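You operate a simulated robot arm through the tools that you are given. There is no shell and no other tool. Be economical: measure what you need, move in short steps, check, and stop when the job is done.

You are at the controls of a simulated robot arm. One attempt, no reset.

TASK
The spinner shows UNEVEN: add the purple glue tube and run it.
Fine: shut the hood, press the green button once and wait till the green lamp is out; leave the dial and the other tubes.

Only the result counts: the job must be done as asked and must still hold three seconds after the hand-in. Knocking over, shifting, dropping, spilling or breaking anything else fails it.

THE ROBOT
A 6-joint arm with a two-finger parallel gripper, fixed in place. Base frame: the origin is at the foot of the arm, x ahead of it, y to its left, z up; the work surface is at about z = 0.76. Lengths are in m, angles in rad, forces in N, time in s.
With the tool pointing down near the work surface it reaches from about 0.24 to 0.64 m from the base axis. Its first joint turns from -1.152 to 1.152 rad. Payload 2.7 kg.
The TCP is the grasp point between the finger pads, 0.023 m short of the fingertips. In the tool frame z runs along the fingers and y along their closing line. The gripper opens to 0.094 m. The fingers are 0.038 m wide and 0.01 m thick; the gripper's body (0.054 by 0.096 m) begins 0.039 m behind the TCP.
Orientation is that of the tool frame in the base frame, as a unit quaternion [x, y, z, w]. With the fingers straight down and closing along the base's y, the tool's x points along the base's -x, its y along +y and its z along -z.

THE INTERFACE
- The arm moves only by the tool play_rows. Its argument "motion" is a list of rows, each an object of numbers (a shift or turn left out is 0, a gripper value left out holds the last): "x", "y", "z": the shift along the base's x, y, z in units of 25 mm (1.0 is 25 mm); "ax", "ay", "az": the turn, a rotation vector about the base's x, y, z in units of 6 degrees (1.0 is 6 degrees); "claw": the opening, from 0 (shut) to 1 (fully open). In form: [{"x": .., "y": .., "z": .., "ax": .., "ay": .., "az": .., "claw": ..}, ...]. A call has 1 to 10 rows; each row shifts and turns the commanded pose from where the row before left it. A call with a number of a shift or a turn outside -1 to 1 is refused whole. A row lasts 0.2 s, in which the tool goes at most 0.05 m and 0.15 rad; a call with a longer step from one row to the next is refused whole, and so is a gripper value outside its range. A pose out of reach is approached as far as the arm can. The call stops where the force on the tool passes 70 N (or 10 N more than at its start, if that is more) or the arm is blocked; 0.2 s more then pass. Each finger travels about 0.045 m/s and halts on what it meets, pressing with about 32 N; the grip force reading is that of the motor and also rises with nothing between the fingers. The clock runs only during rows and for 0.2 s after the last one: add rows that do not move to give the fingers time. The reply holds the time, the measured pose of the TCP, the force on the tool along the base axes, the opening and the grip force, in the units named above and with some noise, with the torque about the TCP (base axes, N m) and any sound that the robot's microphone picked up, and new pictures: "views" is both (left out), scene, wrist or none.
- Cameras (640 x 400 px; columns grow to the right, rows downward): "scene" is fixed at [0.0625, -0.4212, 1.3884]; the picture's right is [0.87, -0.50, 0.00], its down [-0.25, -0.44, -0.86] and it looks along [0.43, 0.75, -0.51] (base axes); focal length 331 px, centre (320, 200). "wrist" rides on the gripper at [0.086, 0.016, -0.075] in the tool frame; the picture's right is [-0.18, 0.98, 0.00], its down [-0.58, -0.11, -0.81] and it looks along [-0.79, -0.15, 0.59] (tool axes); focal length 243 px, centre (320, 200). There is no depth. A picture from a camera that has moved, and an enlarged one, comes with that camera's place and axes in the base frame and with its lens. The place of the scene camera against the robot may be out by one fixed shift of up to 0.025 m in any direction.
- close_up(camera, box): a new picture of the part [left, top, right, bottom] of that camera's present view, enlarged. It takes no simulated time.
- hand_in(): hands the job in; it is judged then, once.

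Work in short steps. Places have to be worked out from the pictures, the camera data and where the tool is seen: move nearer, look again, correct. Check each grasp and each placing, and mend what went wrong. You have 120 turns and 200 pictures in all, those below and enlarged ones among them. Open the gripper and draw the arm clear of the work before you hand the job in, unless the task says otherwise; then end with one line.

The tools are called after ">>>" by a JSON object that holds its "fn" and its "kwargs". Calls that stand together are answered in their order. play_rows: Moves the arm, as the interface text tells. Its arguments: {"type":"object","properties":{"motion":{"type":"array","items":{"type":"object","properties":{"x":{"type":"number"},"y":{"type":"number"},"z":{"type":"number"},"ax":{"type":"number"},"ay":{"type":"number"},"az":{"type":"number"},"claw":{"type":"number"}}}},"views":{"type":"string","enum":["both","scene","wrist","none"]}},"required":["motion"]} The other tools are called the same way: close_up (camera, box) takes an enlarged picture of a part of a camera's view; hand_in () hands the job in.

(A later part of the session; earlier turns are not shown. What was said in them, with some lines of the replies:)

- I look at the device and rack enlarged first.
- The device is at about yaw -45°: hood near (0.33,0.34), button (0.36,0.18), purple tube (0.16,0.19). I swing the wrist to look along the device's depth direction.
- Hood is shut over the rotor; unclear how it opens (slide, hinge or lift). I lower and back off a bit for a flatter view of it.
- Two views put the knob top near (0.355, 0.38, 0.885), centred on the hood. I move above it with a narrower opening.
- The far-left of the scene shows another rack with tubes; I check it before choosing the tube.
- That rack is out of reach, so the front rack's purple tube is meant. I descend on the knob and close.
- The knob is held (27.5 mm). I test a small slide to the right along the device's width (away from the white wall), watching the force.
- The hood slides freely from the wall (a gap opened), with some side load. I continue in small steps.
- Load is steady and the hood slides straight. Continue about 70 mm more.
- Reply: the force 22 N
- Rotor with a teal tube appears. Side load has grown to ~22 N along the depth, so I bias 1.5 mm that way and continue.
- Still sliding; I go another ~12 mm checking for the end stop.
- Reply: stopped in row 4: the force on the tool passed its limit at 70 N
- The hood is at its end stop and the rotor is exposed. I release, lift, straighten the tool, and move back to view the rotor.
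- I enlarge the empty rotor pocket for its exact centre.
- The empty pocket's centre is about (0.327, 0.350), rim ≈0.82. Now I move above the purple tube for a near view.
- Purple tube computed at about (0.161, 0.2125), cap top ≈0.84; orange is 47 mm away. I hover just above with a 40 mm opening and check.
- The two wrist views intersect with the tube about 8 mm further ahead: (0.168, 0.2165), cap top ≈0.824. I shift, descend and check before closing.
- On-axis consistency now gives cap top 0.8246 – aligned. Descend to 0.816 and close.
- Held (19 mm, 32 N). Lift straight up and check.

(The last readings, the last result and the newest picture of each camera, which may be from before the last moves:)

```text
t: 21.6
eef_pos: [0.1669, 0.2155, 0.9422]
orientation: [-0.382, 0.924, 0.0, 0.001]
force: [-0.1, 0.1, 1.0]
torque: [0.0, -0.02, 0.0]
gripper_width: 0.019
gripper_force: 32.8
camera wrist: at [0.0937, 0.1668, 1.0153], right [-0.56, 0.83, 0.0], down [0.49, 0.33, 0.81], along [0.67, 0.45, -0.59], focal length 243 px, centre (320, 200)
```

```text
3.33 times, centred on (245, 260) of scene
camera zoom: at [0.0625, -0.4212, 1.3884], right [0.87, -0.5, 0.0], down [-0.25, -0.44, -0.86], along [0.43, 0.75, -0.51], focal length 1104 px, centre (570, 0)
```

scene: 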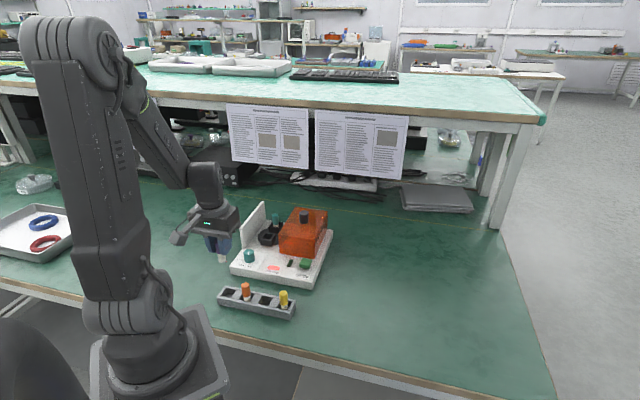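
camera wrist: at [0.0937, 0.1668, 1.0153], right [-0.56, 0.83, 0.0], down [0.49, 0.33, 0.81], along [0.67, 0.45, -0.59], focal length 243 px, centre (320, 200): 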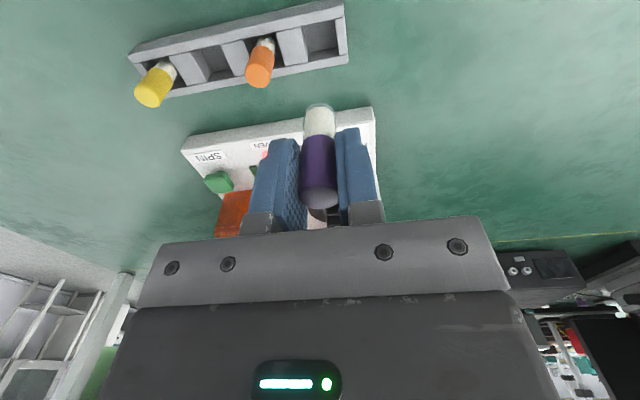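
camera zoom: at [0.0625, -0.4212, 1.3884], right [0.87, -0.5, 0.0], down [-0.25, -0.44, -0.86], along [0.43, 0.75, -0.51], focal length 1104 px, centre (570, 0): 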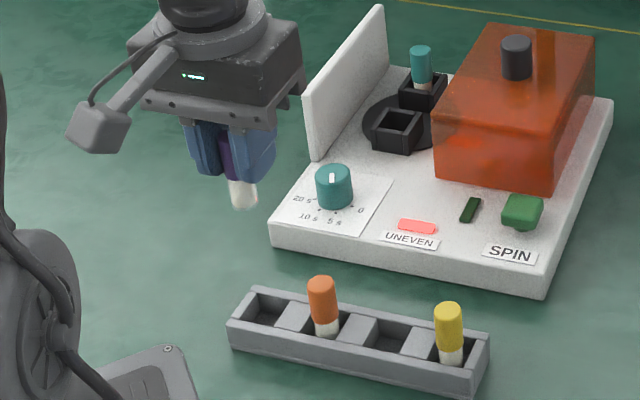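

Lifted cleanly; tube bottom is ~57 mm below the TCP. Combining views puts the pocket at about (0.330, 0.352), rim 0.812. I move above it.

>>> {"fn": "play_rows", "kwargs": {"motion": [{"x": 0.82, "y": 0.68}, {"x": 0.82, "y": 0.68}, {"x": 0.82, "y": 0.68}, {"x": 0.82, "y": 0.68}, {"x": 0.82, "y": 0.68}, {"x": 0.82, "y": 0.68}, {"x": 0.82, "y": 0.68}, {"x": 0.78, "y": 0.7}, {"z": -0.8}, {}]}}

>>> {"fn": "close_up", "kwargs": {"camera": "wrist", "box": [240, 20, 420, 180]}}

>>> {"fn": "close_up", "kwargs": {"camera": "scene", "box": [235, 180, 315, 260]}}

```text
t: 23.8
eef_pos: [0.3303, 0.353, 0.9198]
orientation: [-0.382, 0.924, 0.0, 0.002]
force: [-0.5, -0.3, -0.8]
torque: [-0.01, -0.02, -0.01]
gripper_width: 0.0186
gripper_force: 32.0
camera wrist: at [0.2567, 0.3032, 0.994], right [-0.56, 0.83, 0.0], down [0.49, 0.33, 0.81], along [0.67, 0.45, -0.59], focal length 243 px, centre (320, 200)
```

scene: 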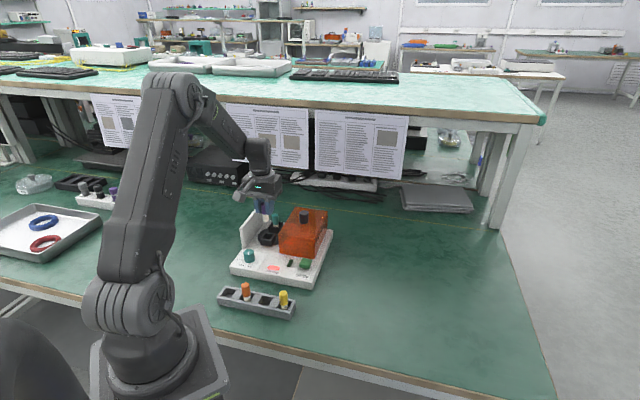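
wrist: 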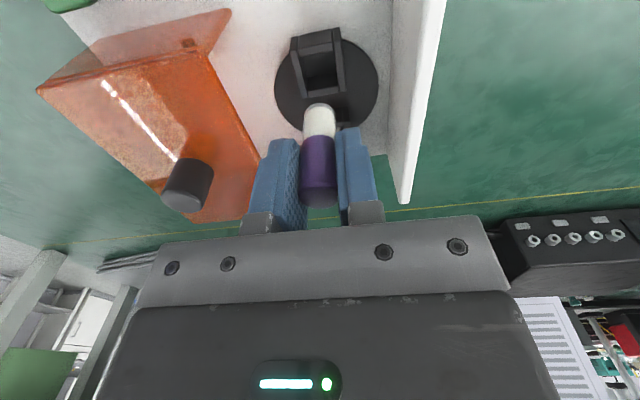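

```text
2.50 times, centred on (330, 100) of wrist
camera zoom: at [0.2567, 0.3032, 0.994], right [-0.56, 0.83, 0.0], down [0.49, 0.33, 0.81], along [0.67, 0.45, -0.59], focal length 606 px, centre (295, 450)
```

zoom: 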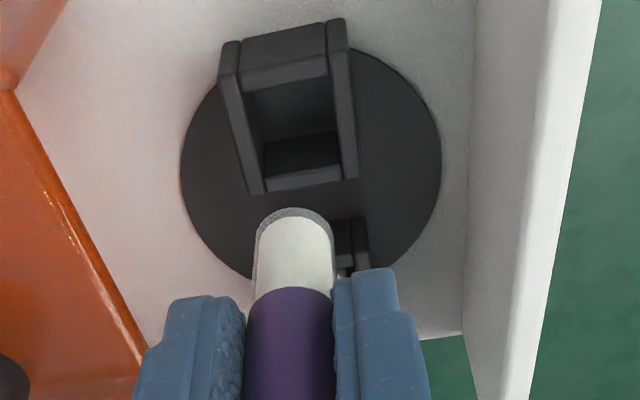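

```text
5.00 times, centred on (275, 220) of scene
camera zoom: at [0.0625, -0.4212, 1.3884], right [0.87, -0.5, 0.0], down [-0.25, -0.44, -0.86], along [0.43, 0.75, -0.51], focal length 1655 px, centre (545, 100)
```

zoom: 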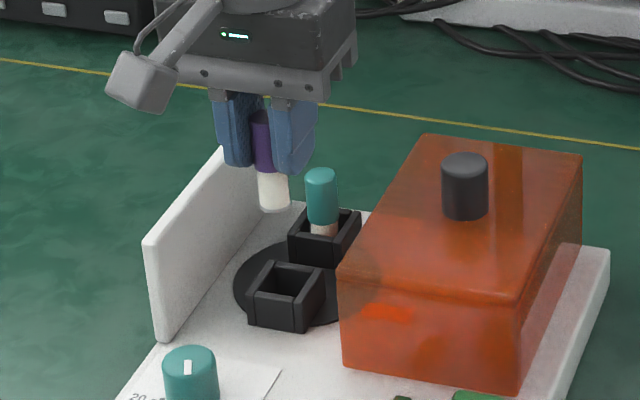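

Pocket and tool axis agree across three views (rim ≈0.815). I descend to just above the rim and check the tube bottom against the opening.

>>> {"fn": "play_rows", "kwargs": {"motion": [{"z": -0.6}, {"z": -0.6}, {"z": -0.3}, {}], "views": "wrist"}}

>>> {"fn": "close_up", "kwargs": {"camera": "wrist", "box": [240, 20, 420, 180]}}

>>> {"fn": "close_up", "kwargs": {"camera": "scene", "box": [245, 195, 305, 255]}}

```text
t: 24.8
eef_pos: [0.3321, 0.3511, 0.8851]
orientation: [-0.382, 0.924, 0.0, 0.003]
force: [0.6, -0.6, -0.8]
torque: [-0.02, 0.0, -0.02]
gripper_width: 0.0187
gripper_force: 32.4
camera wrist: at [0.2576, 0.3028, 0.9575], right [-0.56, 0.83, 0.0], down [0.49, 0.33, 0.81], along [0.67, 0.45, -0.59], focal length 243 px, centre (320, 200)
```

wrist: 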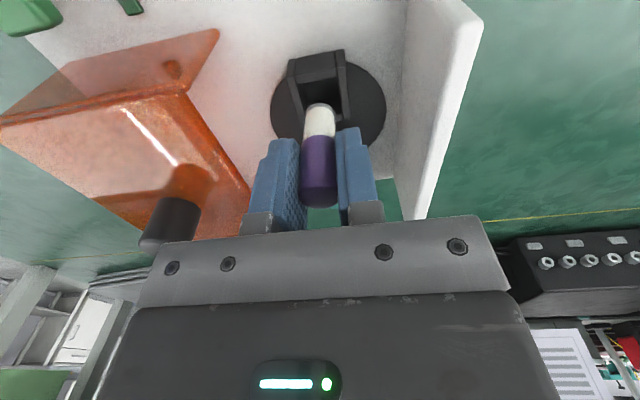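

```text
2.50 times, centred on (330, 100) of wrist
camera zoom: at [0.2576, 0.3028, 0.9575], right [-0.56, 0.83, 0.0], down [0.49, 0.33, 0.81], along [0.67, 0.45, -0.59], focal length 606 px, centre (295, 450)
```

zoom: 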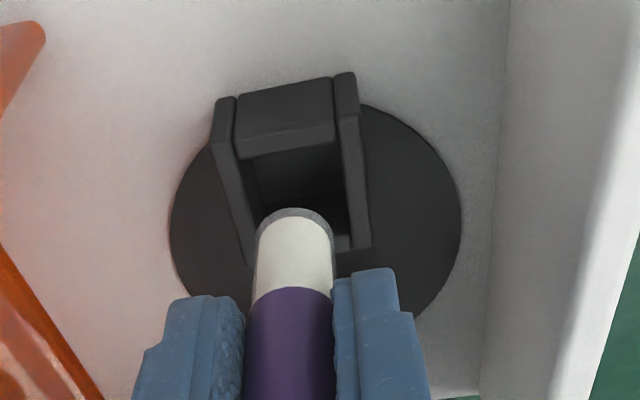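

```text
6.67 times, centred on (275, 225) of scene
camera zoom: at [0.0625, -0.4212, 1.3884], right [0.87, -0.5, 0.0], down [-0.25, -0.44, -0.86], along [0.43, 0.75, -0.51], focal length 2207 px, centre (620, 33)
```

zoom: 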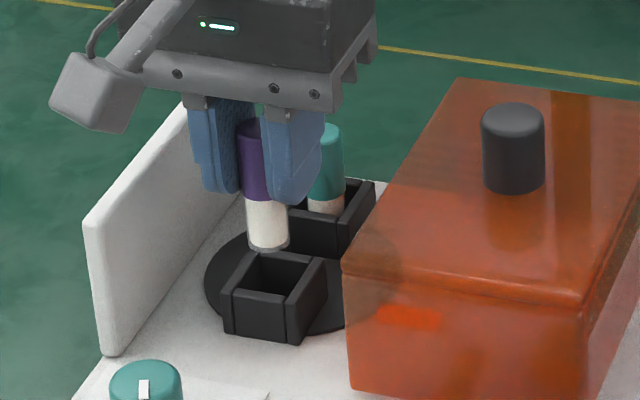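

Tube bottom looks ~3 mm too far forward relative to the opening in both views. I shift back about 3 mm and lower 12 mm to the rim level, then check.

>>> {"fn": "play_rows", "kwargs": {"motion": [{"x": -0.08, "y": -0.11}, {"z": -0.25}, {"z": -0.23}, {}], "views": "none"}}

>>> {"fn": "close_up", "kwargs": {"camera": "wrist", "box": [270, 50, 380, 150]}}

>>> {"fn": "close_up", "kwargs": {"camera": "scene", "box": [255, 210, 290, 245]}}

```text
t: 25.8
eef_pos: [0.3281, 0.3494, 0.8723]
orientation: [-0.382, 0.924, -0.001, 0.002]
force: [0.2, 0.5, -0.6]
torque: [0.01, -0.02, 0.02]
gripper_width: 0.019
gripper_force: 31.9
```

```text
4.00 times, centred on (325, 100) of wrist
camera zoom: at [0.2549, 0.3007, 0.9457], right [-0.56, 0.83, 0.0], down [0.49, 0.33, 0.81], along [0.67, 0.45, -0.59], focal length 970 px, centre (300, 600)
```

zoom: 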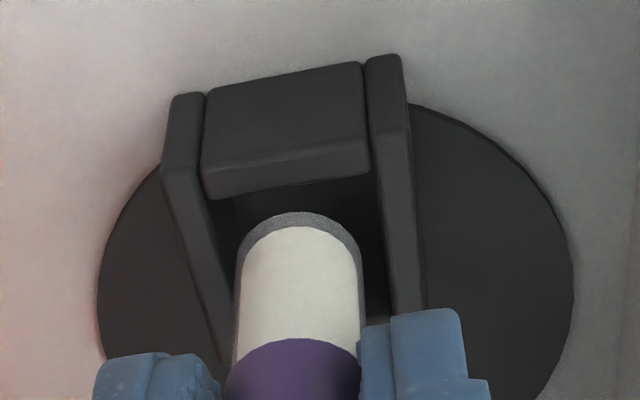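

```text
11.43 times, centred on (272, 228) of scene
camera zoom: at [0.0625, -0.4212, 1.3884], right [0.87, -0.5, 0.0], down [-0.25, -0.44, -0.86], along [0.43, 0.75, -0.51], focal length 3783 px, centre (863, -114)
```

zoom: 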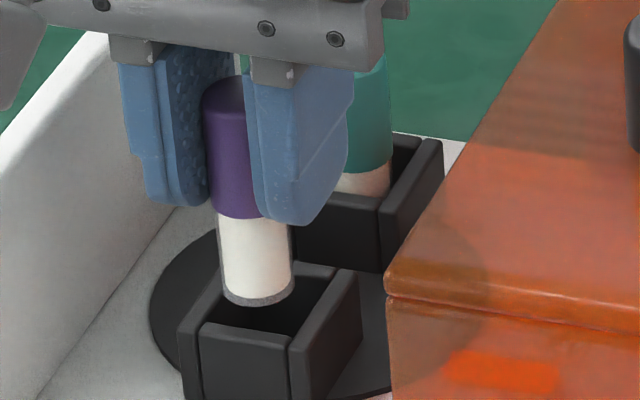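

The tube bottom sits in the opening in both views. Lower gently in small steps, watching force.

>>> {"fn": "play_rows", "kwargs": {"motion": [{"x": 0.02, "y": 0.02, "z": -0.12}, {"z": -0.12}, {"z": -0.12}, {}], "views": "none"}}

>>> {"fn": "close_up", "kwargs": {"camera": "scene", "box": [255, 210, 290, 245]}}

```text
t: 26.8
eef_pos: [0.329, 0.3511, 0.8643]
orientation: [-0.382, 0.924, 0.0, 0.003]
force: [-2.8, -2.5, 13.8]
torque: [-0.24, 0.22, 0.0]
gripper_width: 0.0187
gripper_force: 32.2
```

```text
11.43 times, centred on (272, 228) of scene
camera zoom: at [0.0623, -0.4214, 1.3884], right [0.87, -0.5, 0.0], down [-0.25, -0.44, -0.86], along [0.43, 0.75, -0.51], focal length 3783 px, centre (863, -114)
```

zoom: 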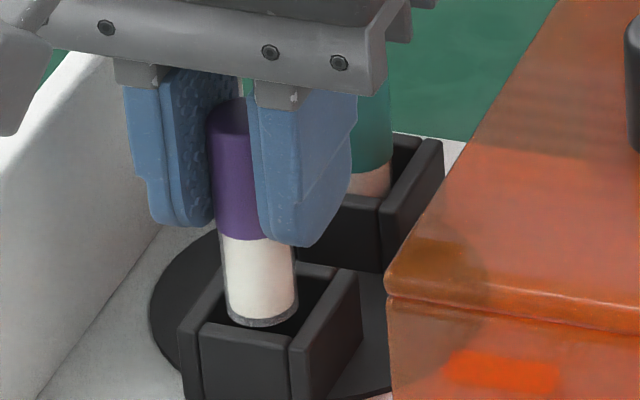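

Contact at 14 N before insertion – likely catching the front rim. I check the wrist view before correcting.

>>> {"fn": "play_rows", "kwargs": {"motion": [{"z": 0.12}, {}], "views": "none"}}

>>> {"fn": "close_up", "kwargs": {"camera": "wrist", "box": [270, 50, 380, 150]}}

>>> {"fn": "close_up", "kwargs": {"camera": "scene", "box": [258, 222, 284, 245]}}

```text
t: 27.4
eef_pos: [0.3288, 0.3497, 0.8667]
orientation: [-0.381, 0.924, -0.001, 0.001]
force: [0.2, 0.0, -0.1]
torque: [0.02, -0.04, -0.01]
gripper_width: 0.0187
gripper_force: 32.6
```

```text
4.00 times, centred on (325, 100) of wrist
camera zoom: at [0.2554, 0.3014, 0.9398], right [-0.56, 0.83, 0.0], down [0.49, 0.33, 0.81], along [0.67, 0.45, -0.59], focal length 970 px, centre (300, 600)
```

zoom: 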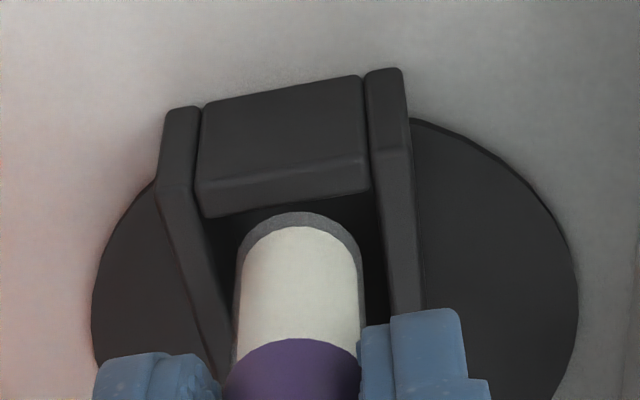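

```text
16.00 times, centred on (271, 234) of scene
camera zoom: at [0.0625, -0.4212, 1.3884], right [0.87, -0.5, 0.0], down [-0.25, -0.44, -0.86], along [0.43, 0.75, -0.51], focal length 5297 px, centre (1104, -336)
```

zoom: 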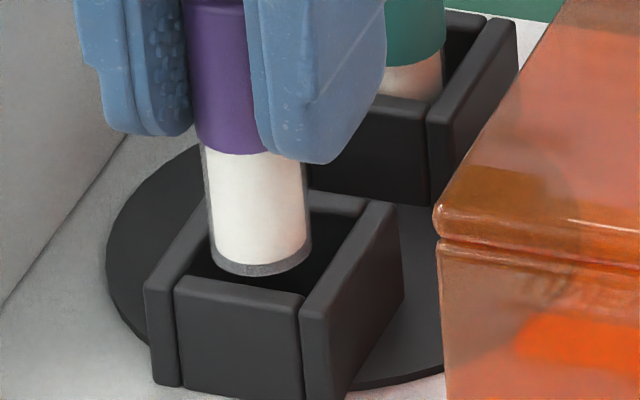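

The tube is catching the front rim; correction about 3 mm deeper and 1 mm right. Apply it, then look again.

>>> {"fn": "play_rows", "kwargs": {"motion": [{"z": 0.06}, {"x": 0.124, "y": 0.057}, {}], "views": "none"}}

>>> {"fn": "close_up", "kwargs": {"camera": "wrist", "box": [270, 50, 380, 150]}}

>>> {"fn": "close_up", "kwargs": {"camera": "scene", "box": [258, 222, 284, 245]}}

```text
t: 28.2
eef_pos: [0.3317, 0.351, 0.867]
orientation: [-0.383, 0.924, -0.001, 0.002]
force: [0.3, -0.5, -0.2]
torque: [0.01, 0.03, 0.03]
gripper_width: 0.0187
gripper_force: 31.5
```

```text
4.00 times, centred on (325, 100) of wrist
camera zoom: at [0.2587, 0.3029, 0.9411], right [-0.56, 0.83, 0.0], down [0.49, 0.33, 0.81], along [0.67, 0.45, -0.59], focal length 970 px, centre (300, 600)
```

zoom: 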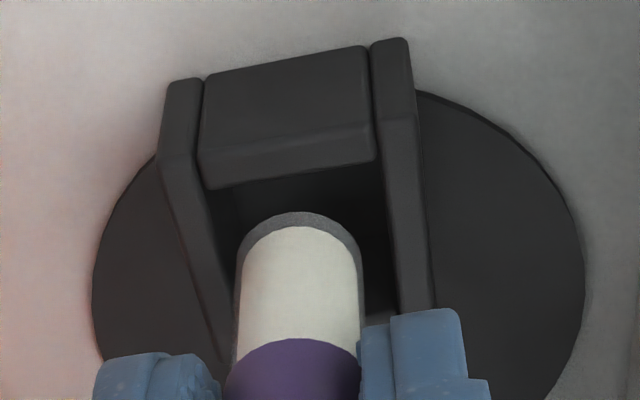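

```text
16.00 times, centred on (271, 234) of scene
camera zoom: at [0.0625, -0.4212, 1.3884], right [0.87, -0.5, 0.0], down [-0.25, -0.44, -0.86], along [0.43, 0.75, -0.51], focal length 5297 px, centre (1104, -336)
```

zoom: 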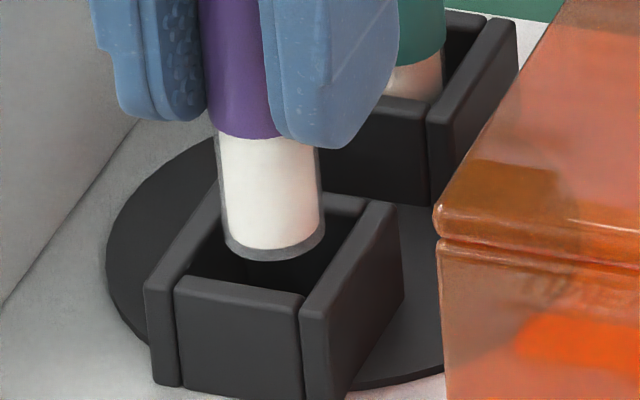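

Centred now. Lower again in small steps.

>>> {"fn": "play_rows", "kwargs": {"motion": [{"z": -0.12}, {"z": -0.12}, {"z": -0.12}, {"z": -0.12}, {}], "views": "none"}}

>>> {"fn": "close_up", "kwargs": {"camera": "scene", "box": [258, 215, 288, 245]}}

```text
t: 29.4
eef_pos: [0.3324, 0.3518, 0.8555]
orientation: [-0.382, 0.924, 0.0, 0.002]
force: [0.0, 0.6, 0.5]
torque: [0.03, -0.01, 0.0]
gripper_width: 0.0189
gripper_force: 32.1
```

```text
13.33 times, centred on (273, 230) of scene
camera zoom: at [0.0625, -0.4212, 1.3884], right [0.87, -0.5, 0.0], down [-0.25, -0.44, -0.86], along [0.43, 0.75, -0.51], focal length 4414 px, centre (947, -200)
```

zoom: 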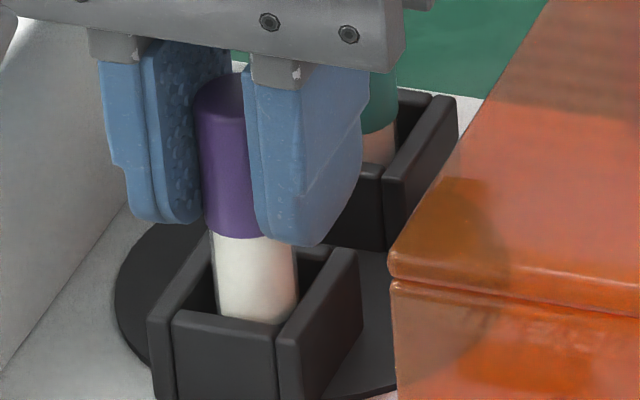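

It's inside the pocket with no force. Continue down until light contact.

>>> {"fn": "play_rows", "kwargs": {"motion": [{"z": -0.12}, {"z": -0.12}, {}], "views": "none"}}

>>> {"fn": "close_up", "kwargs": {"camera": "scene", "box": [258, 215, 288, 245]}}

```text
t: 30.2
eef_pos: [0.332, 0.3518, 0.8499]
orientation: [-0.382, 0.924, 0.0, 0.002]
force: [-0.5, -0.7, 0.4]
torque: [0.01, 0.0, 0.0]
gripper_width: 0.019
gripper_force: 32.2
```

```text
13.33 times, centred on (273, 230) of scene
camera zoom: at [0.0625, -0.4212, 1.3884], right [0.87, -0.5, 0.0], down [-0.25, -0.44, -0.86], along [0.43, 0.75, -0.51], focal length 4414 px, centre (947, -200)
```

zoom: 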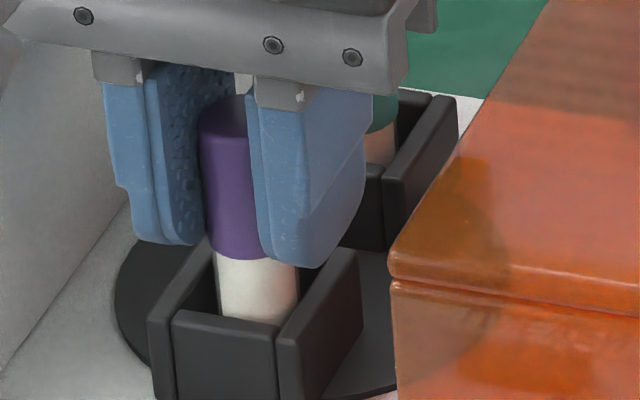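

>>> {"fn": "play_rows", "kwargs": {"motion": [{"z": -0.12}, {"z": -0.12}, {}], "views": "none"}}

>>> {"fn": "close_up", "kwargs": {"camera": "scene", "box": [258, 215, 288, 245]}}

>>> {"fn": "close_up", "kwargs": {"camera": "wrist", "box": [240, 50, 400, 200]}}

```text
t: 31.0
eef_pos: [0.3313, 0.3516, 0.8446]
orientation: [-0.382, 0.924, 0.0, 0.001]
force: [1.3, 0.4, 0.0]
torque: [-0.05, 0.02, 0.01]
gripper_width: 0.0189
gripper_force: 32.2
```

```text
13.33 times, centred on (273, 230) of scene
camera zoom: at [0.0625, -0.4212, 1.3884], right [0.87, -0.5, 0.0], down [-0.25, -0.44, -0.86], along [0.43, 0.75, -0.51], focal length 4414 px, centre (947, -200)
```

zoom: 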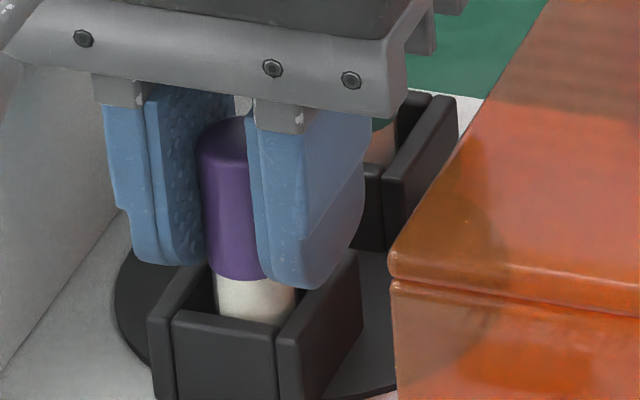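

```text
2.67 times, centred on (320, 125) of wrist
camera zoom: at [0.2584, 0.303, 0.918], right [-0.56, 0.83, 0.0], down [0.49, 0.33, 0.81], along [0.67, 0.45, -0.59], focal length 647 px, centre (320, 400)
```

zoom: 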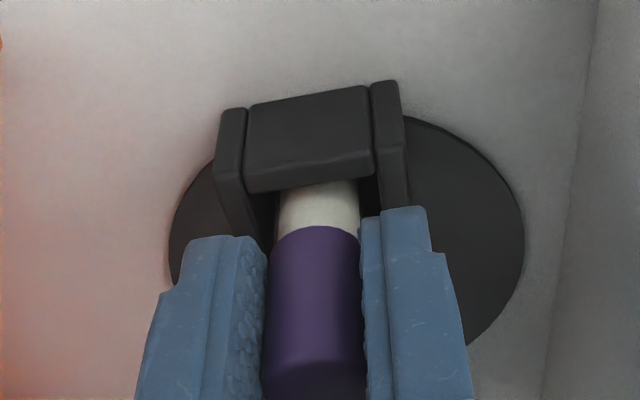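

>>> {"fn": "play_rows", "kwargs": {"motion": [{"z": -0.1}, {}], "views": "none"}}

>>> {"fn": "play_rows", "kwargs": {"motion": [{"z": -0.08}, {}], "views": "none"}}

>>> {"fn": "close_up", "kwargs": {"camera": "scene", "box": [258, 215, 288, 245]}}

```text
t: 31.6
eef_pos: [0.3324, 0.3507, 0.8409]
orientation: [-0.381, 0.924, -0.001, 0.002]
force: [-0.2, 0.7, -0.8]
torque: [-0.01, 0.0, 0.04]
gripper_width: 0.0187
gripper_force: 31.7
```

```text
t: 32.2
eef_pos: [0.3315, 0.3515, 0.8408]
orientation: [-0.382, 0.924, 0.001, 0.001]
force: [-2.1, -1.6, 8.9]
torque: [-0.1, 0.1, -0.01]
gripper_width: 0.0189
gripper_force: 31.3
```

```text
13.33 times, centred on (273, 230) of scene
camera zoom: at [0.0624, -0.4213, 1.3884], right [0.87, -0.5, 0.0], down [-0.25, -0.44, -0.86], along [0.43, 0.75, -0.51], focal length 4414 px, centre (947, -200)
```

zoom: 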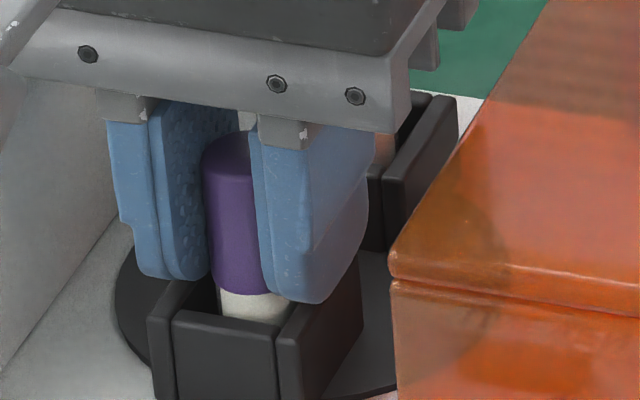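

Light contact (9 N) and the seating height matches the teal tube. Release slightly and lift.

>>> {"fn": "play_rows", "kwargs": {"motion": [{"z": 0.03}, {"claw": 0.36}, {}, {}, {"z": 0.4}, {"z": 0.6}, {"z": 0.8}, {"z": 0.8}, {"z": 0.8}]}}

>>> {"fn": "close_up", "kwargs": {"camera": "scene", "box": [245, 200, 305, 250]}}

>>> {"fn": "close_up", "kwargs": {"camera": "wrist", "box": [240, 0, 420, 160]}}

```text
t: 34.2
eef_pos: [0.3308, 0.352, 0.9252]
orientation: [-0.383, 0.924, 0.0, 0.001]
force: [0.2, 0.7, 0.3]
torque: [-0.03, -0.05, 0.01]
gripper_width: 0.0337
gripper_force: 0.0
camera wrist: at [0.2576, 0.3024, 0.999], right [-0.56, 0.83, 0.0], down [0.49, 0.33, 0.81], along [0.67, 0.45, -0.59], focal length 243 px, centre (320, 200)
```

scene: 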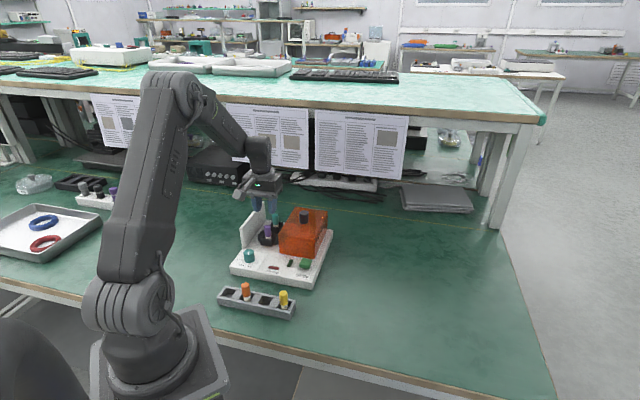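
wrist: 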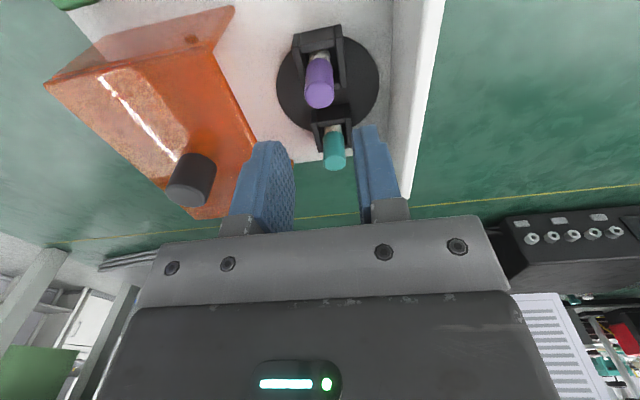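

```text
8.00 times, centred on (275, 225) of scene
camera zoom: at [0.0625, -0.4212, 1.3884], right [0.87, -0.5, 0.0], down [-0.25, -0.44, -0.86], along [0.43, 0.75, -0.51], focal length 2648 px, centre (680, 0)
```

zoom: 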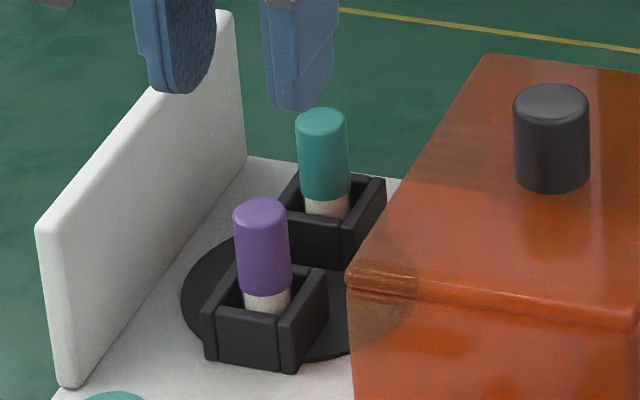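

```text
2.50 times, centred on (330, 80) of wrist
camera zoom: at [0.2576, 0.3024, 0.999], right [-0.56, 0.83, 0.0], down [0.49, 0.33, 0.81], along [0.67, 0.45, -0.59], focal length 606 px, centre (295, 500)
```

zoom: 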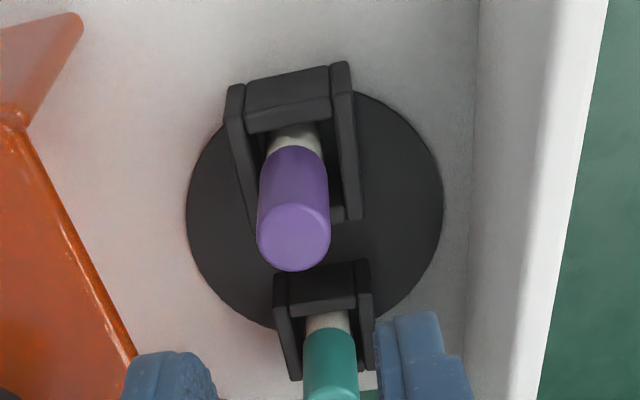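

Purple tube is seated opposite the teal one and the UNEVEN lamp is out. Now I go back to the hood knob at (0.4326, 0.3056).

>>> {"fn": "play_rows", "kwargs": {"motion": [{"z": 0.7, "claw": 0.6}, {"z": 0.7}, {"x": 0.81, "y": -0.37}, {"x": 0.81, "y": -0.37}, {"x": 0.81, "y": -0.37}, {"x": 0.81, "y": -0.37}, {"x": 0.81, "y": -0.37}, {}]}}

```text
t: 36.0
eef_pos: [0.4331, 0.3061, 0.9595]
orientation: [-0.381, 0.925, 0.0, 0.002]
force: [-0.3, -0.1, 0.8]
torque: [0.0, -0.02, -0.01]
gripper_width: 0.0565
gripper_force: 0.1
camera wrist: at [0.3589, 0.2571, 1.0324], right [-0.56, 0.83, 0.0], down [0.49, 0.33, 0.81], along [0.67, 0.46, -0.59], focal length 243 px, centre (320, 200)
```

scene: 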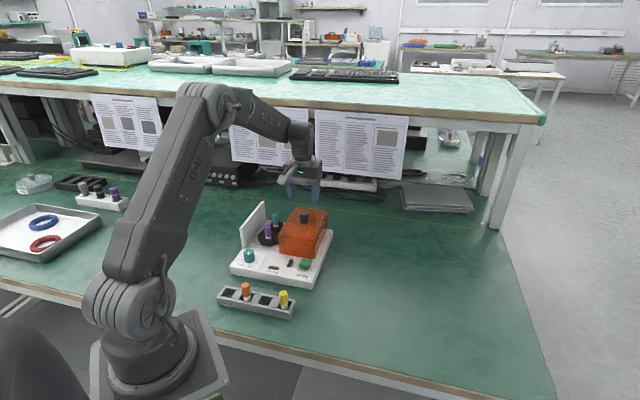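
wrist: 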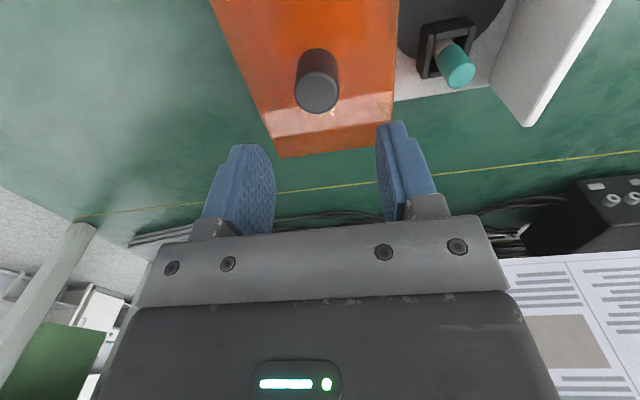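

Aligned above the knob (it lies on the tool's axis column). Descend to 0.891 and close.

>>> {"fn": "play_rows", "kwargs": {"motion": [{"z": -0.9}, {"z": -0.9}, {"z": -0.94}, {}, {"claw": 0.1}, {}, {}], "views": "wrist"}}

```text
t: 37.6
eef_pos: [0.4316, 0.3066, 0.8915]
orientation: [-0.382, 0.924, 0.001, 0.001]
force: [0.6, 0.2, -3.3]
torque: [0.41, 0.29, 0.05]
gripper_width: 0.0274
gripper_force: 45.0
camera wrist: at [0.3584, 0.2568, 0.9652], right [-0.56, 0.83, 0.0], down [0.49, 0.33, 0.81], along [0.67, 0.45, -0.59], focal length 243 px, centre (320, 200)
```

wrist: 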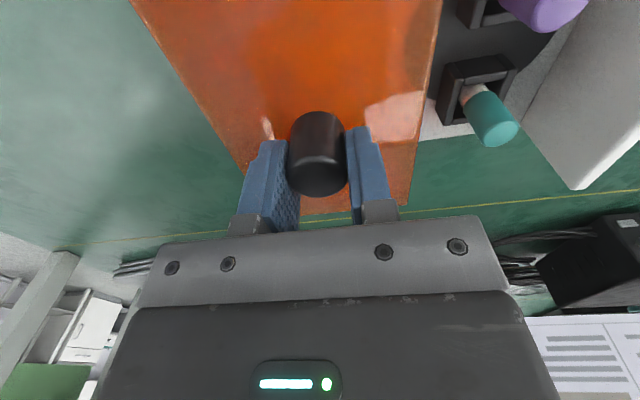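

Knob gripped. Slide the hood back toward the wall, first 50 mm.

>>> {"fn": "play_rows", "kwargs": {"motion": [{"x": -0.2, "y": 0.196}, {"x": -0.3, "y": 0.294}, {"x": -0.3, "y": 0.294}, {"x": -0.3, "y": 0.294}, {"x": -0.3, "y": 0.294}, {}]}}

>>> {"fn": "close_up", "kwargs": {"camera": "scene", "box": [225, 180, 335, 285]}}

```text
t: 39.0
eef_pos: [0.3972, 0.3405, 0.8916]
orientation: [-0.382, 0.924, -0.001, 0.002]
force: [2.1, 1.8, -3.8]
torque: [-0.35, 1.05, 0.07]
gripper_width: 0.0274
gripper_force: 45.0
camera wrist: at [0.3241, 0.2912, 0.9653], right [-0.56, 0.83, 0.0], down [0.49, 0.33, 0.81], along [0.67, 0.46, -0.59], focal length 243 px, centre (320, 200)
```

scene: 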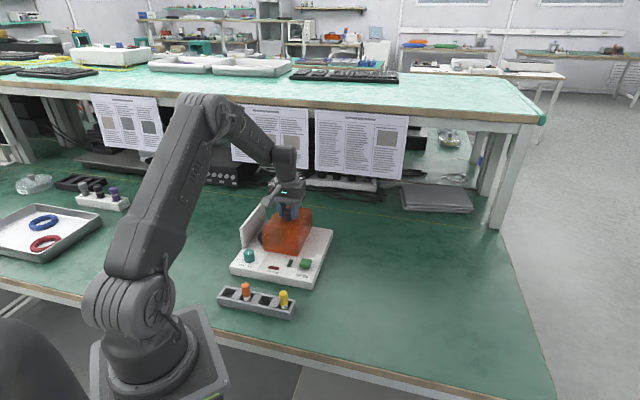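
wrist: 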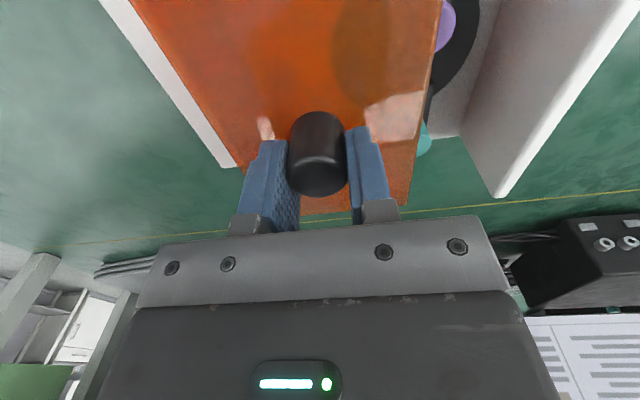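

```text
3.81 times, centred on (280, 232) of scene
camera zoom: at [0.0626, -0.4211, 1.3885], right [0.87, -0.5, 0.0], down [-0.25, -0.44, -0.86], along [0.43, 0.75, -0.51], focal length 1261 px, centre (472, 76)
```

zoom: 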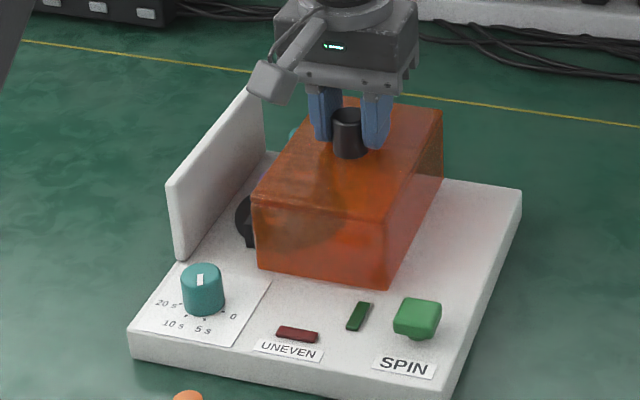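

Low load, UNEVEN dark. Continue nearly to the wall.

>>> {"fn": "play_rows", "kwargs": {"motion": [{"x": -0.3, "y": 0.298}, {"x": -0.3, "y": 0.298}, {"x": -0.3, "y": 0.298}, {"x": -0.3, "y": 0.298}, {"x": -0.2, "y": 0.2}, {}], "views": "wrist"}}

```text
t: 40.4
eef_pos: [0.3622, 0.3737, 0.8922]
orientation: [-0.382, 0.924, 0.001, 0.001]
force: [-0.1, -1.0, -17.1]
torque: [1.26, -0.5, -0.1]
gripper_width: 0.0278
gripper_force: 44.8
camera wrist: at [0.2896, 0.3258, 0.9654], right [-0.56, 0.83, 0.0], down [0.49, 0.33, 0.81], along [0.67, 0.45, -0.59], focal length 243 px, centre (320, 200)
```

wrist: 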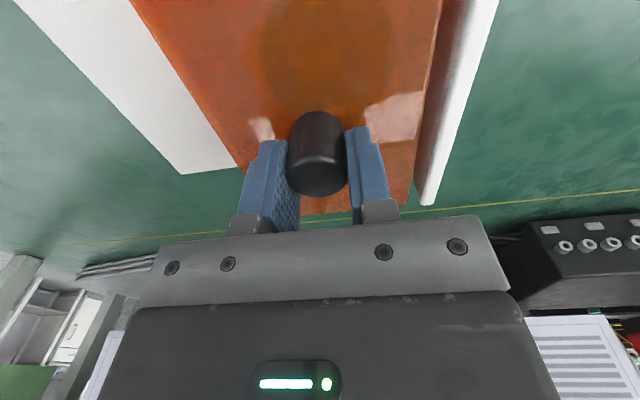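

About 7 mm of gap remains; vertical load −17 N, so I ease down 1 mm and finish the slide in small steps to the stop.

>>> {"fn": "play_rows", "kwargs": {"motion": [{"z": -0.04}, {"x": -0.08, "y": 0.08}, {"x": -0.08, "y": 0.08}, {"x": -0.05, "y": 0.05}, {}], "views": "wrist"}}

```text
t: 41.6
eef_pos: [0.3576, 0.3792, 0.8914]
orientation: [-0.382, 0.924, -0.001, 0.002]
force: [-4.8, -7.6, 9.9]
torque: [-0.54, 1.26, 0.09]
gripper_width: 0.0276
gripper_force: 45.4
camera wrist: at [0.2848, 0.3305, 0.9653], right [-0.56, 0.83, 0.0], down [0.49, 0.33, 0.81], along [0.67, 0.45, -0.59], focal length 243 px, centre (320, 200)
```

wrist: 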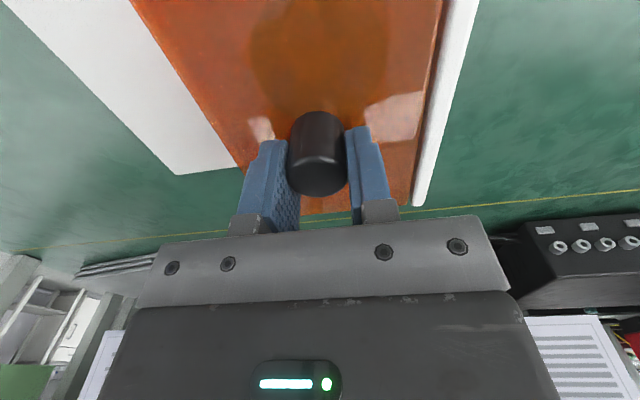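

Nearly identical to the initial closed picture. I push a little more to be sure it hits the stop.

>>> {"fn": "play_rows", "kwargs": {"motion": [{"x": -0.04, "y": 0.04}, {"x": -0.04, "y": 0.04}, {}], "views": "wrist"}}

>>> {"fn": "close_up", "kwargs": {"camera": "scene", "box": [225, 180, 335, 285]}}

```text
t: 42.4
eef_pos: [0.3577, 0.3798, 0.892]
orientation: [-0.381, 0.925, -0.001, 0.002]
force: [12.1, -29.0, 18.4]
torque: [-0.4, 0.51, 0.13]
gripper_width: 0.0275
gripper_force: 44.9
camera wrist: at [0.2842, 0.3311, 0.9652], right [-0.56, 0.83, 0.0], down [0.49, 0.33, 0.81], along [0.67, 0.45, -0.59], focal length 243 px, centre (320, 200)
```

wrist: 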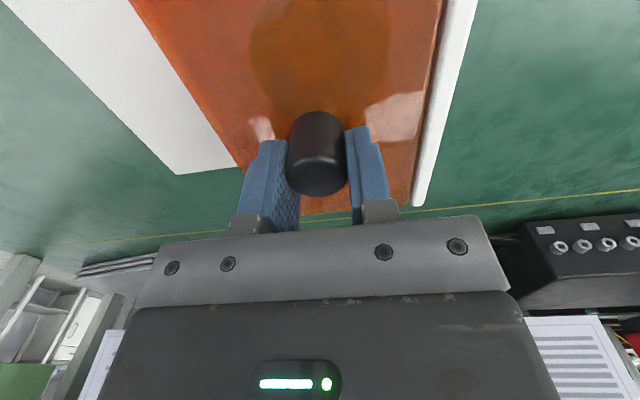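

```text
3.81 times, centred on (280, 232) of scene
camera zoom: at [0.0626, -0.4221, 1.3881], right [0.87, -0.5, 0.0], down [-0.25, -0.44, -0.86], along [0.43, 0.75, -0.51], focal length 1261 px, centre (472, 76)
```

zoom: 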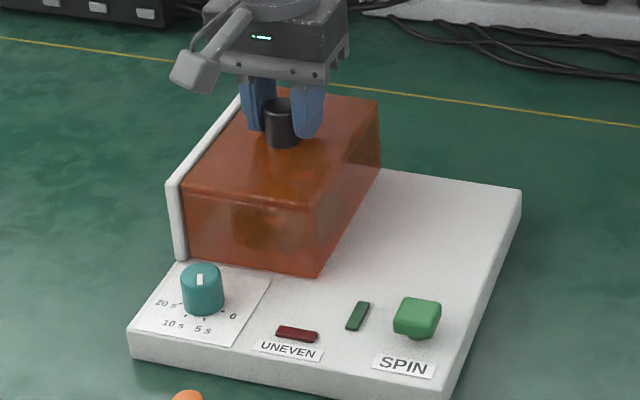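

The hood is against its stop. Release, rise, and go above the green button with the fingers closing.

>>> {"fn": "play_rows", "kwargs": {"motion": [{"claw": 0.6}, {}, {"z": 0.9}, {"z": 0.9}, {"z": 0.9}, {"x": 0.1, "y": -0.9}, {"x": 0.1, "y": -0.9}, {"x": 0.1, "y": -0.9}, {"x": 0.1, "y": -0.9}, {"x": 0.1, "y": -0.9}], "views": "none"}}

>>> {"fn": "play_rows", "kwargs": {"motion": [{"y": -0.9, "claw": 0}, {"y": -0.9}, {"y": -0.9}, {}]}}

>>> {"fn": "close_up", "kwargs": {"camera": "wrist", "box": [220, 0, 420, 150]}}

```text
t: 44.6
eef_pos: [0.367, 0.2693, 0.9571]
orientation: [-0.381, 0.925, -0.001, 0.001]
force: [-0.9, 0.3, 0.5]
torque: [-0.01, -0.01, 0.0]
gripper_width: 0.0563
gripper_force: 0.0
```

```text
t: 45.6
eef_pos: [0.3655, 0.2008, 0.9583]
orientation: [-0.381, 0.925, -0.001, 0.002]
force: [-0.9, 0.7, 0.7]
torque: [0.03, 0.0, -0.01]
gripper_width: 0.0001
gripper_force: 31.5
camera wrist: at [0.2928, 0.153, 1.0329], right [-0.56, 0.83, 0.0], down [0.49, 0.33, 0.81], along [0.67, 0.45, -0.59], focal length 243 px, centre (320, 200)
```

scene: 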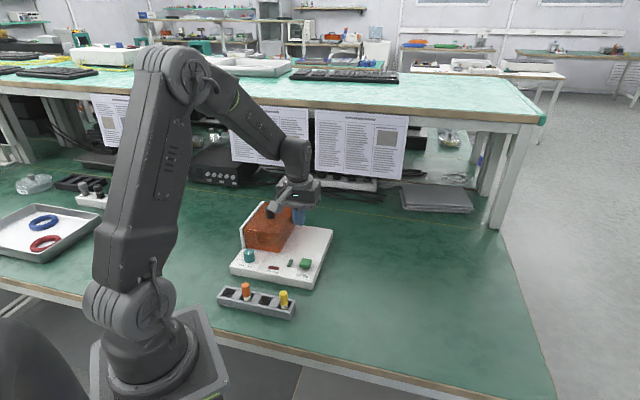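
wrist: 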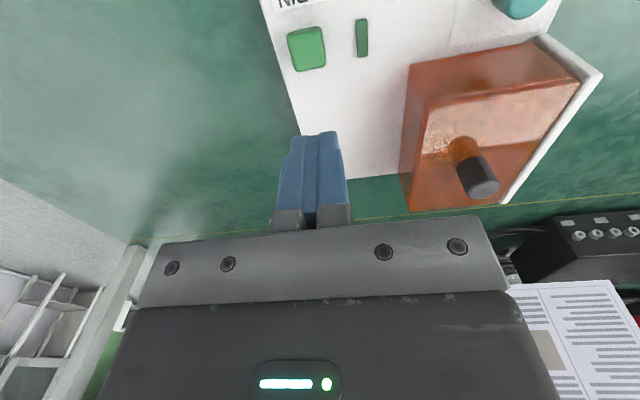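

```text
2.67 times, centred on (320, 75) of wrist
camera zoom: at [0.2928, 0.153, 1.0329], right [-0.56, 0.83, 0.0], down [0.49, 0.33, 0.81], along [0.67, 0.45, -0.59], focal length 647 px, centre (320, 533)
```

zoom: 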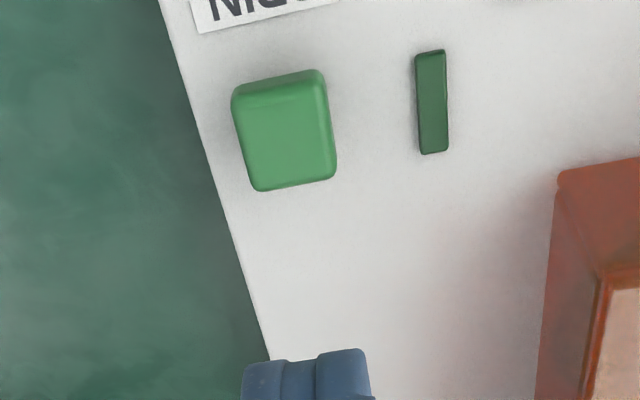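

Button top is at about (0.375, 0.197, ~0.808). Move over it and lower the closed fingertips to ~15 mm above, then check.

>>> {"fn": "play_rows", "kwargs": {"motion": [{"x": 0.38, "y": -0.15}, {"z": -0.9}, {"z": -0.9}, {"z": -0.9}, {"z": -0.9}, {"z": -0.6}, {}], "views": "wrist"}}

>>> {"fn": "close_up", "kwargs": {"camera": "scene", "box": [265, 210, 345, 290]}}

```text
t: 47.2
eef_pos: [0.3771, 0.1972, 0.852]
orientation: [-0.382, 0.924, 0.0, 0.002]
force: [0.0, -0.4, -0.6]
torque: [-0.01, -0.01, 0.01]
gripper_width: 0.0002
gripper_force: 31.9
camera wrist: at [0.3038, 0.1486, 0.926], right [-0.56, 0.83, 0.0], down [0.49, 0.33, 0.81], along [0.67, 0.45, -0.59], focal length 243 px, centre (320, 200)
```

wrist: 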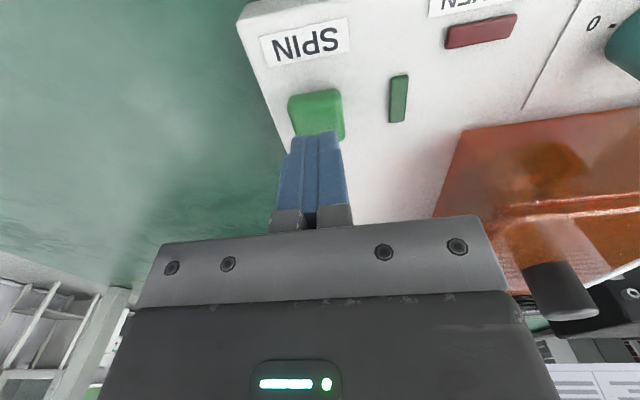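

```text
5.00 times, centred on (305, 250) of scene
camera zoom: at [0.0625, -0.4212, 1.3884], right [0.87, -0.5, 0.0], down [-0.25, -0.44, -0.86], along [0.43, 0.75, -0.51], focal length 1655 px, centre (395, -50)
```

zoom: 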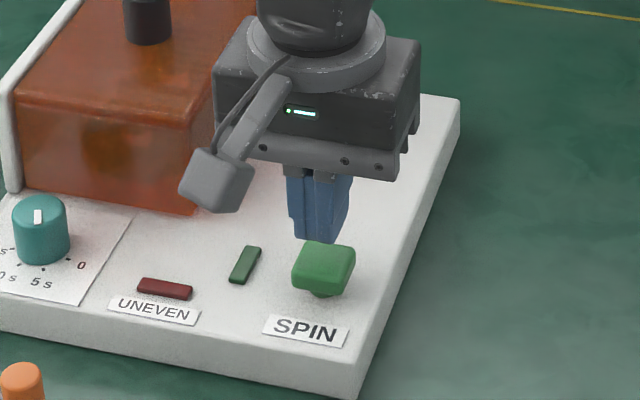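

Aligned over the button. Press down slowly.

>>> {"fn": "play_rows", "kwargs": {"motion": [{"z": -0.2}, {"z": -0.2}, {"z": -0.15}, {}], "views": "none"}}

>>> {"fn": "close_up", "kwargs": {"camera": "scene", "box": [265, 220, 335, 290]}}

```text
t: 48.2
eef_pos: [0.3777, 0.1974, 0.8393]
orientation: [-0.382, 0.924, 0.0, 0.002]
force: [-0.3, -0.6, -0.4]
torque: [-0.02, -0.01, 0.03]
gripper_width: 0.0
gripper_force: 32.2
```

```text
5.71 times, centred on (300, 255) of scene
camera zoom: at [0.0625, -0.4212, 1.3884], right [0.87, -0.5, 0.0], down [-0.25, -0.44, -0.86], along [0.43, 0.75, -0.51], focal length 1892 px, centre (434, -114)
```

zoom: 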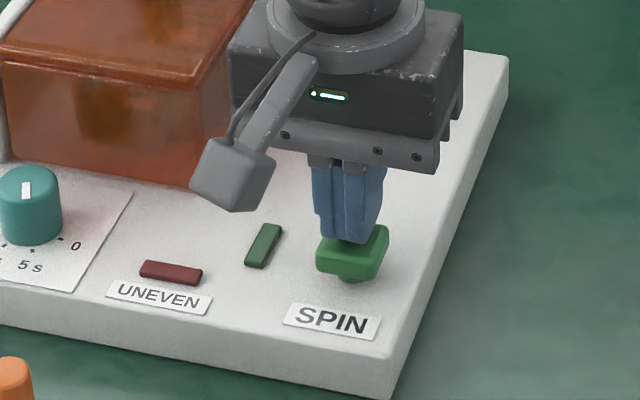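

>>> {"fn": "play_rows", "kwargs": {"motion": [{"z": -0.1}, {"z": -0.1}, {"z": -0.1}], "views": "none"}}

>>> {"fn": "close_up", "kwargs": {"camera": "scene", "box": [265, 220, 335, 290]}}

```text
t: 49.0
eef_pos: [0.3781, 0.1978, 0.8301]
orientation: [-0.382, 0.924, -0.001, 0.003]
force: [-2.5, 0.3, 2.3]
torque: [-0.04, 0.04, -0.02]
gripper_width: 0.0
gripper_force: 32.0
heard: click
```

```text
5.71 times, centred on (300, 255) of scene
camera zoom: at [0.0624, -0.4212, 1.3884], right [0.87, -0.5, 0.0], down [-0.25, -0.44, -0.86], along [0.43, 0.75, -0.51], focal length 1892 px, centre (434, -114)
```

zoom: 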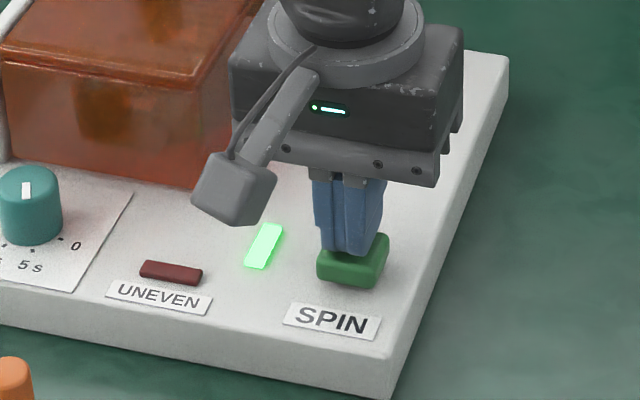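

Click heard and the green lamp is lit. I lift straight off and draw clear, then wait.

>>> {"fn": "play_rows", "kwargs": {"motion": [{"z": 0.8}, {"z": 0.9}, {"z": 0.9}, {"z": 0.9}, {"z": 0.9}, {"z": 0.9, "claw": 0.6}, {"z": 0.9}, {}, {}, {}], "views": "scene"}}

>>> {"fn": "close_up", "kwargs": {"camera": "scene", "box": [225, 200, 335, 290]}}

```text
t: 51.2
eef_pos: [0.3777, 0.1977, 0.9873]
orientation: [-0.382, 0.924, 0.0, 0.002]
force: [0.7, 0.0, -0.2]
torque: [0.0, -0.01, 0.02]
gripper_width: 0.0564
gripper_force: 0.2
```

scene: 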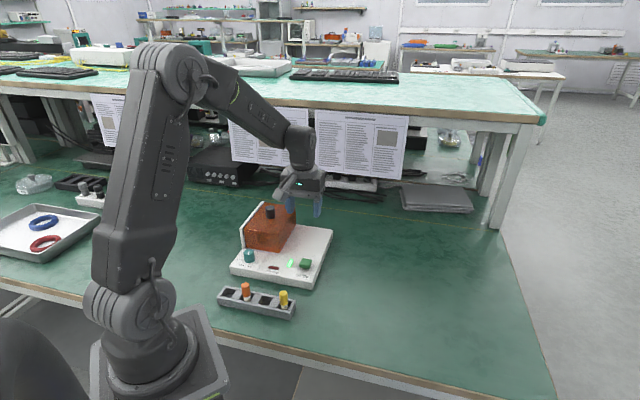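

```text
4.44 times, centred on (280, 245) of scene
camera zoom: at [0.0625, -0.4212, 1.3884], right [0.87, -0.5, 0.0], down [-0.25, -0.44, -0.86], along [0.43, 0.75, -0.51], focal length 1471 px, centre (498, 0)
```

zoom: 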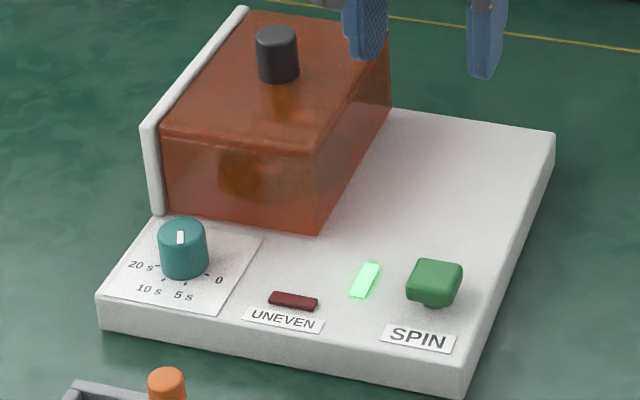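

It is running with UNEVEN dark. I wait for the lamp to go out.

>>> {"fn": "play_rows", "kwargs": {"motion": [{}, {}, {}, {}, {}, {}, {}, {}, {}, {}], "views": "none"}}

>>> {"fn": "play_rows", "kwargs": {"motion": [{}, {}, {}, {}, {}, {}, {}, {}, {}, {}], "views": "none"}}

>>> {"fn": "play_rows", "kwargs": {"motion": [{}, {}, {}, {}, {}, {}, {}, {}, {}, {}], "views": "none"}}

>>> {"fn": "close_up", "kwargs": {"camera": "scene", "box": [225, 200, 335, 290]}}

```text
t: 53.4
eef_pos: [0.3762, 0.1988, 0.9863]
orientation: [-0.382, 0.924, 0.0, 0.003]
force: [-0.1, 0.3, -0.8]
torque: [-0.02, -0.05, -0.02]
gripper_width: 0.0563
gripper_force: 0.1
```

```text
t: 55.6
eef_pos: [0.3766, 0.1978, 0.9871]
orientation: [-0.382, 0.924, 0.001, 0.001]
force: [-0.5, 0.4, 0.5]
torque: [0.02, -0.01, -0.01]
gripper_width: 0.0565
gripper_force: 0.1
```

```text
t: 57.8
eef_pos: [0.3769, 0.1979, 0.988]
orientation: [-0.382, 0.924, -0.001, 0.002]
force: [-0.8, -0.6, -0.3]
torque: [0.04, 0.0, 0.01]
gripper_width: 0.0563
gripper_force: 0.1
```

```text
4.44 times, centred on (280, 245) of scene
camera zoom: at [0.0625, -0.4212, 1.3884], right [0.87, -0.5, 0.0], down [-0.25, -0.44, -0.86], along [0.43, 0.75, -0.51], focal length 1471 px, centre (498, 0)
```

zoom: 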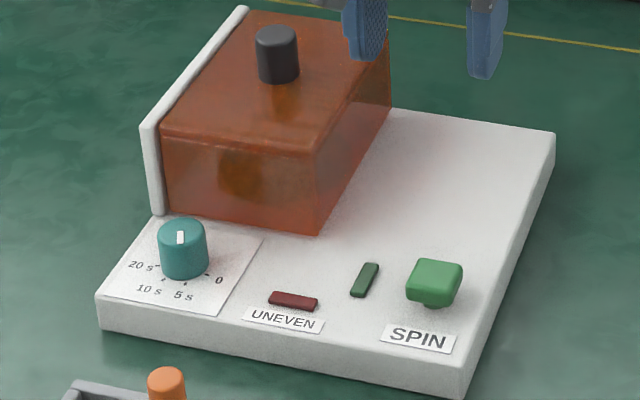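

The green lamp is out, UNEVEN stays dark, the hood is shut, and the arm is clear with the gripper open. Handing in.

>>> {"fn": "hand_in", "kwargs": {}}

```text
The job is handed in.
```

I put the purple glue tube in the spinner opposite the teal one, which turned the UNEVEN lamp off. I then shut the hood and pressed the green button once. The spin ran until the green lamp went out, and I left the dial and the other tubes alone.
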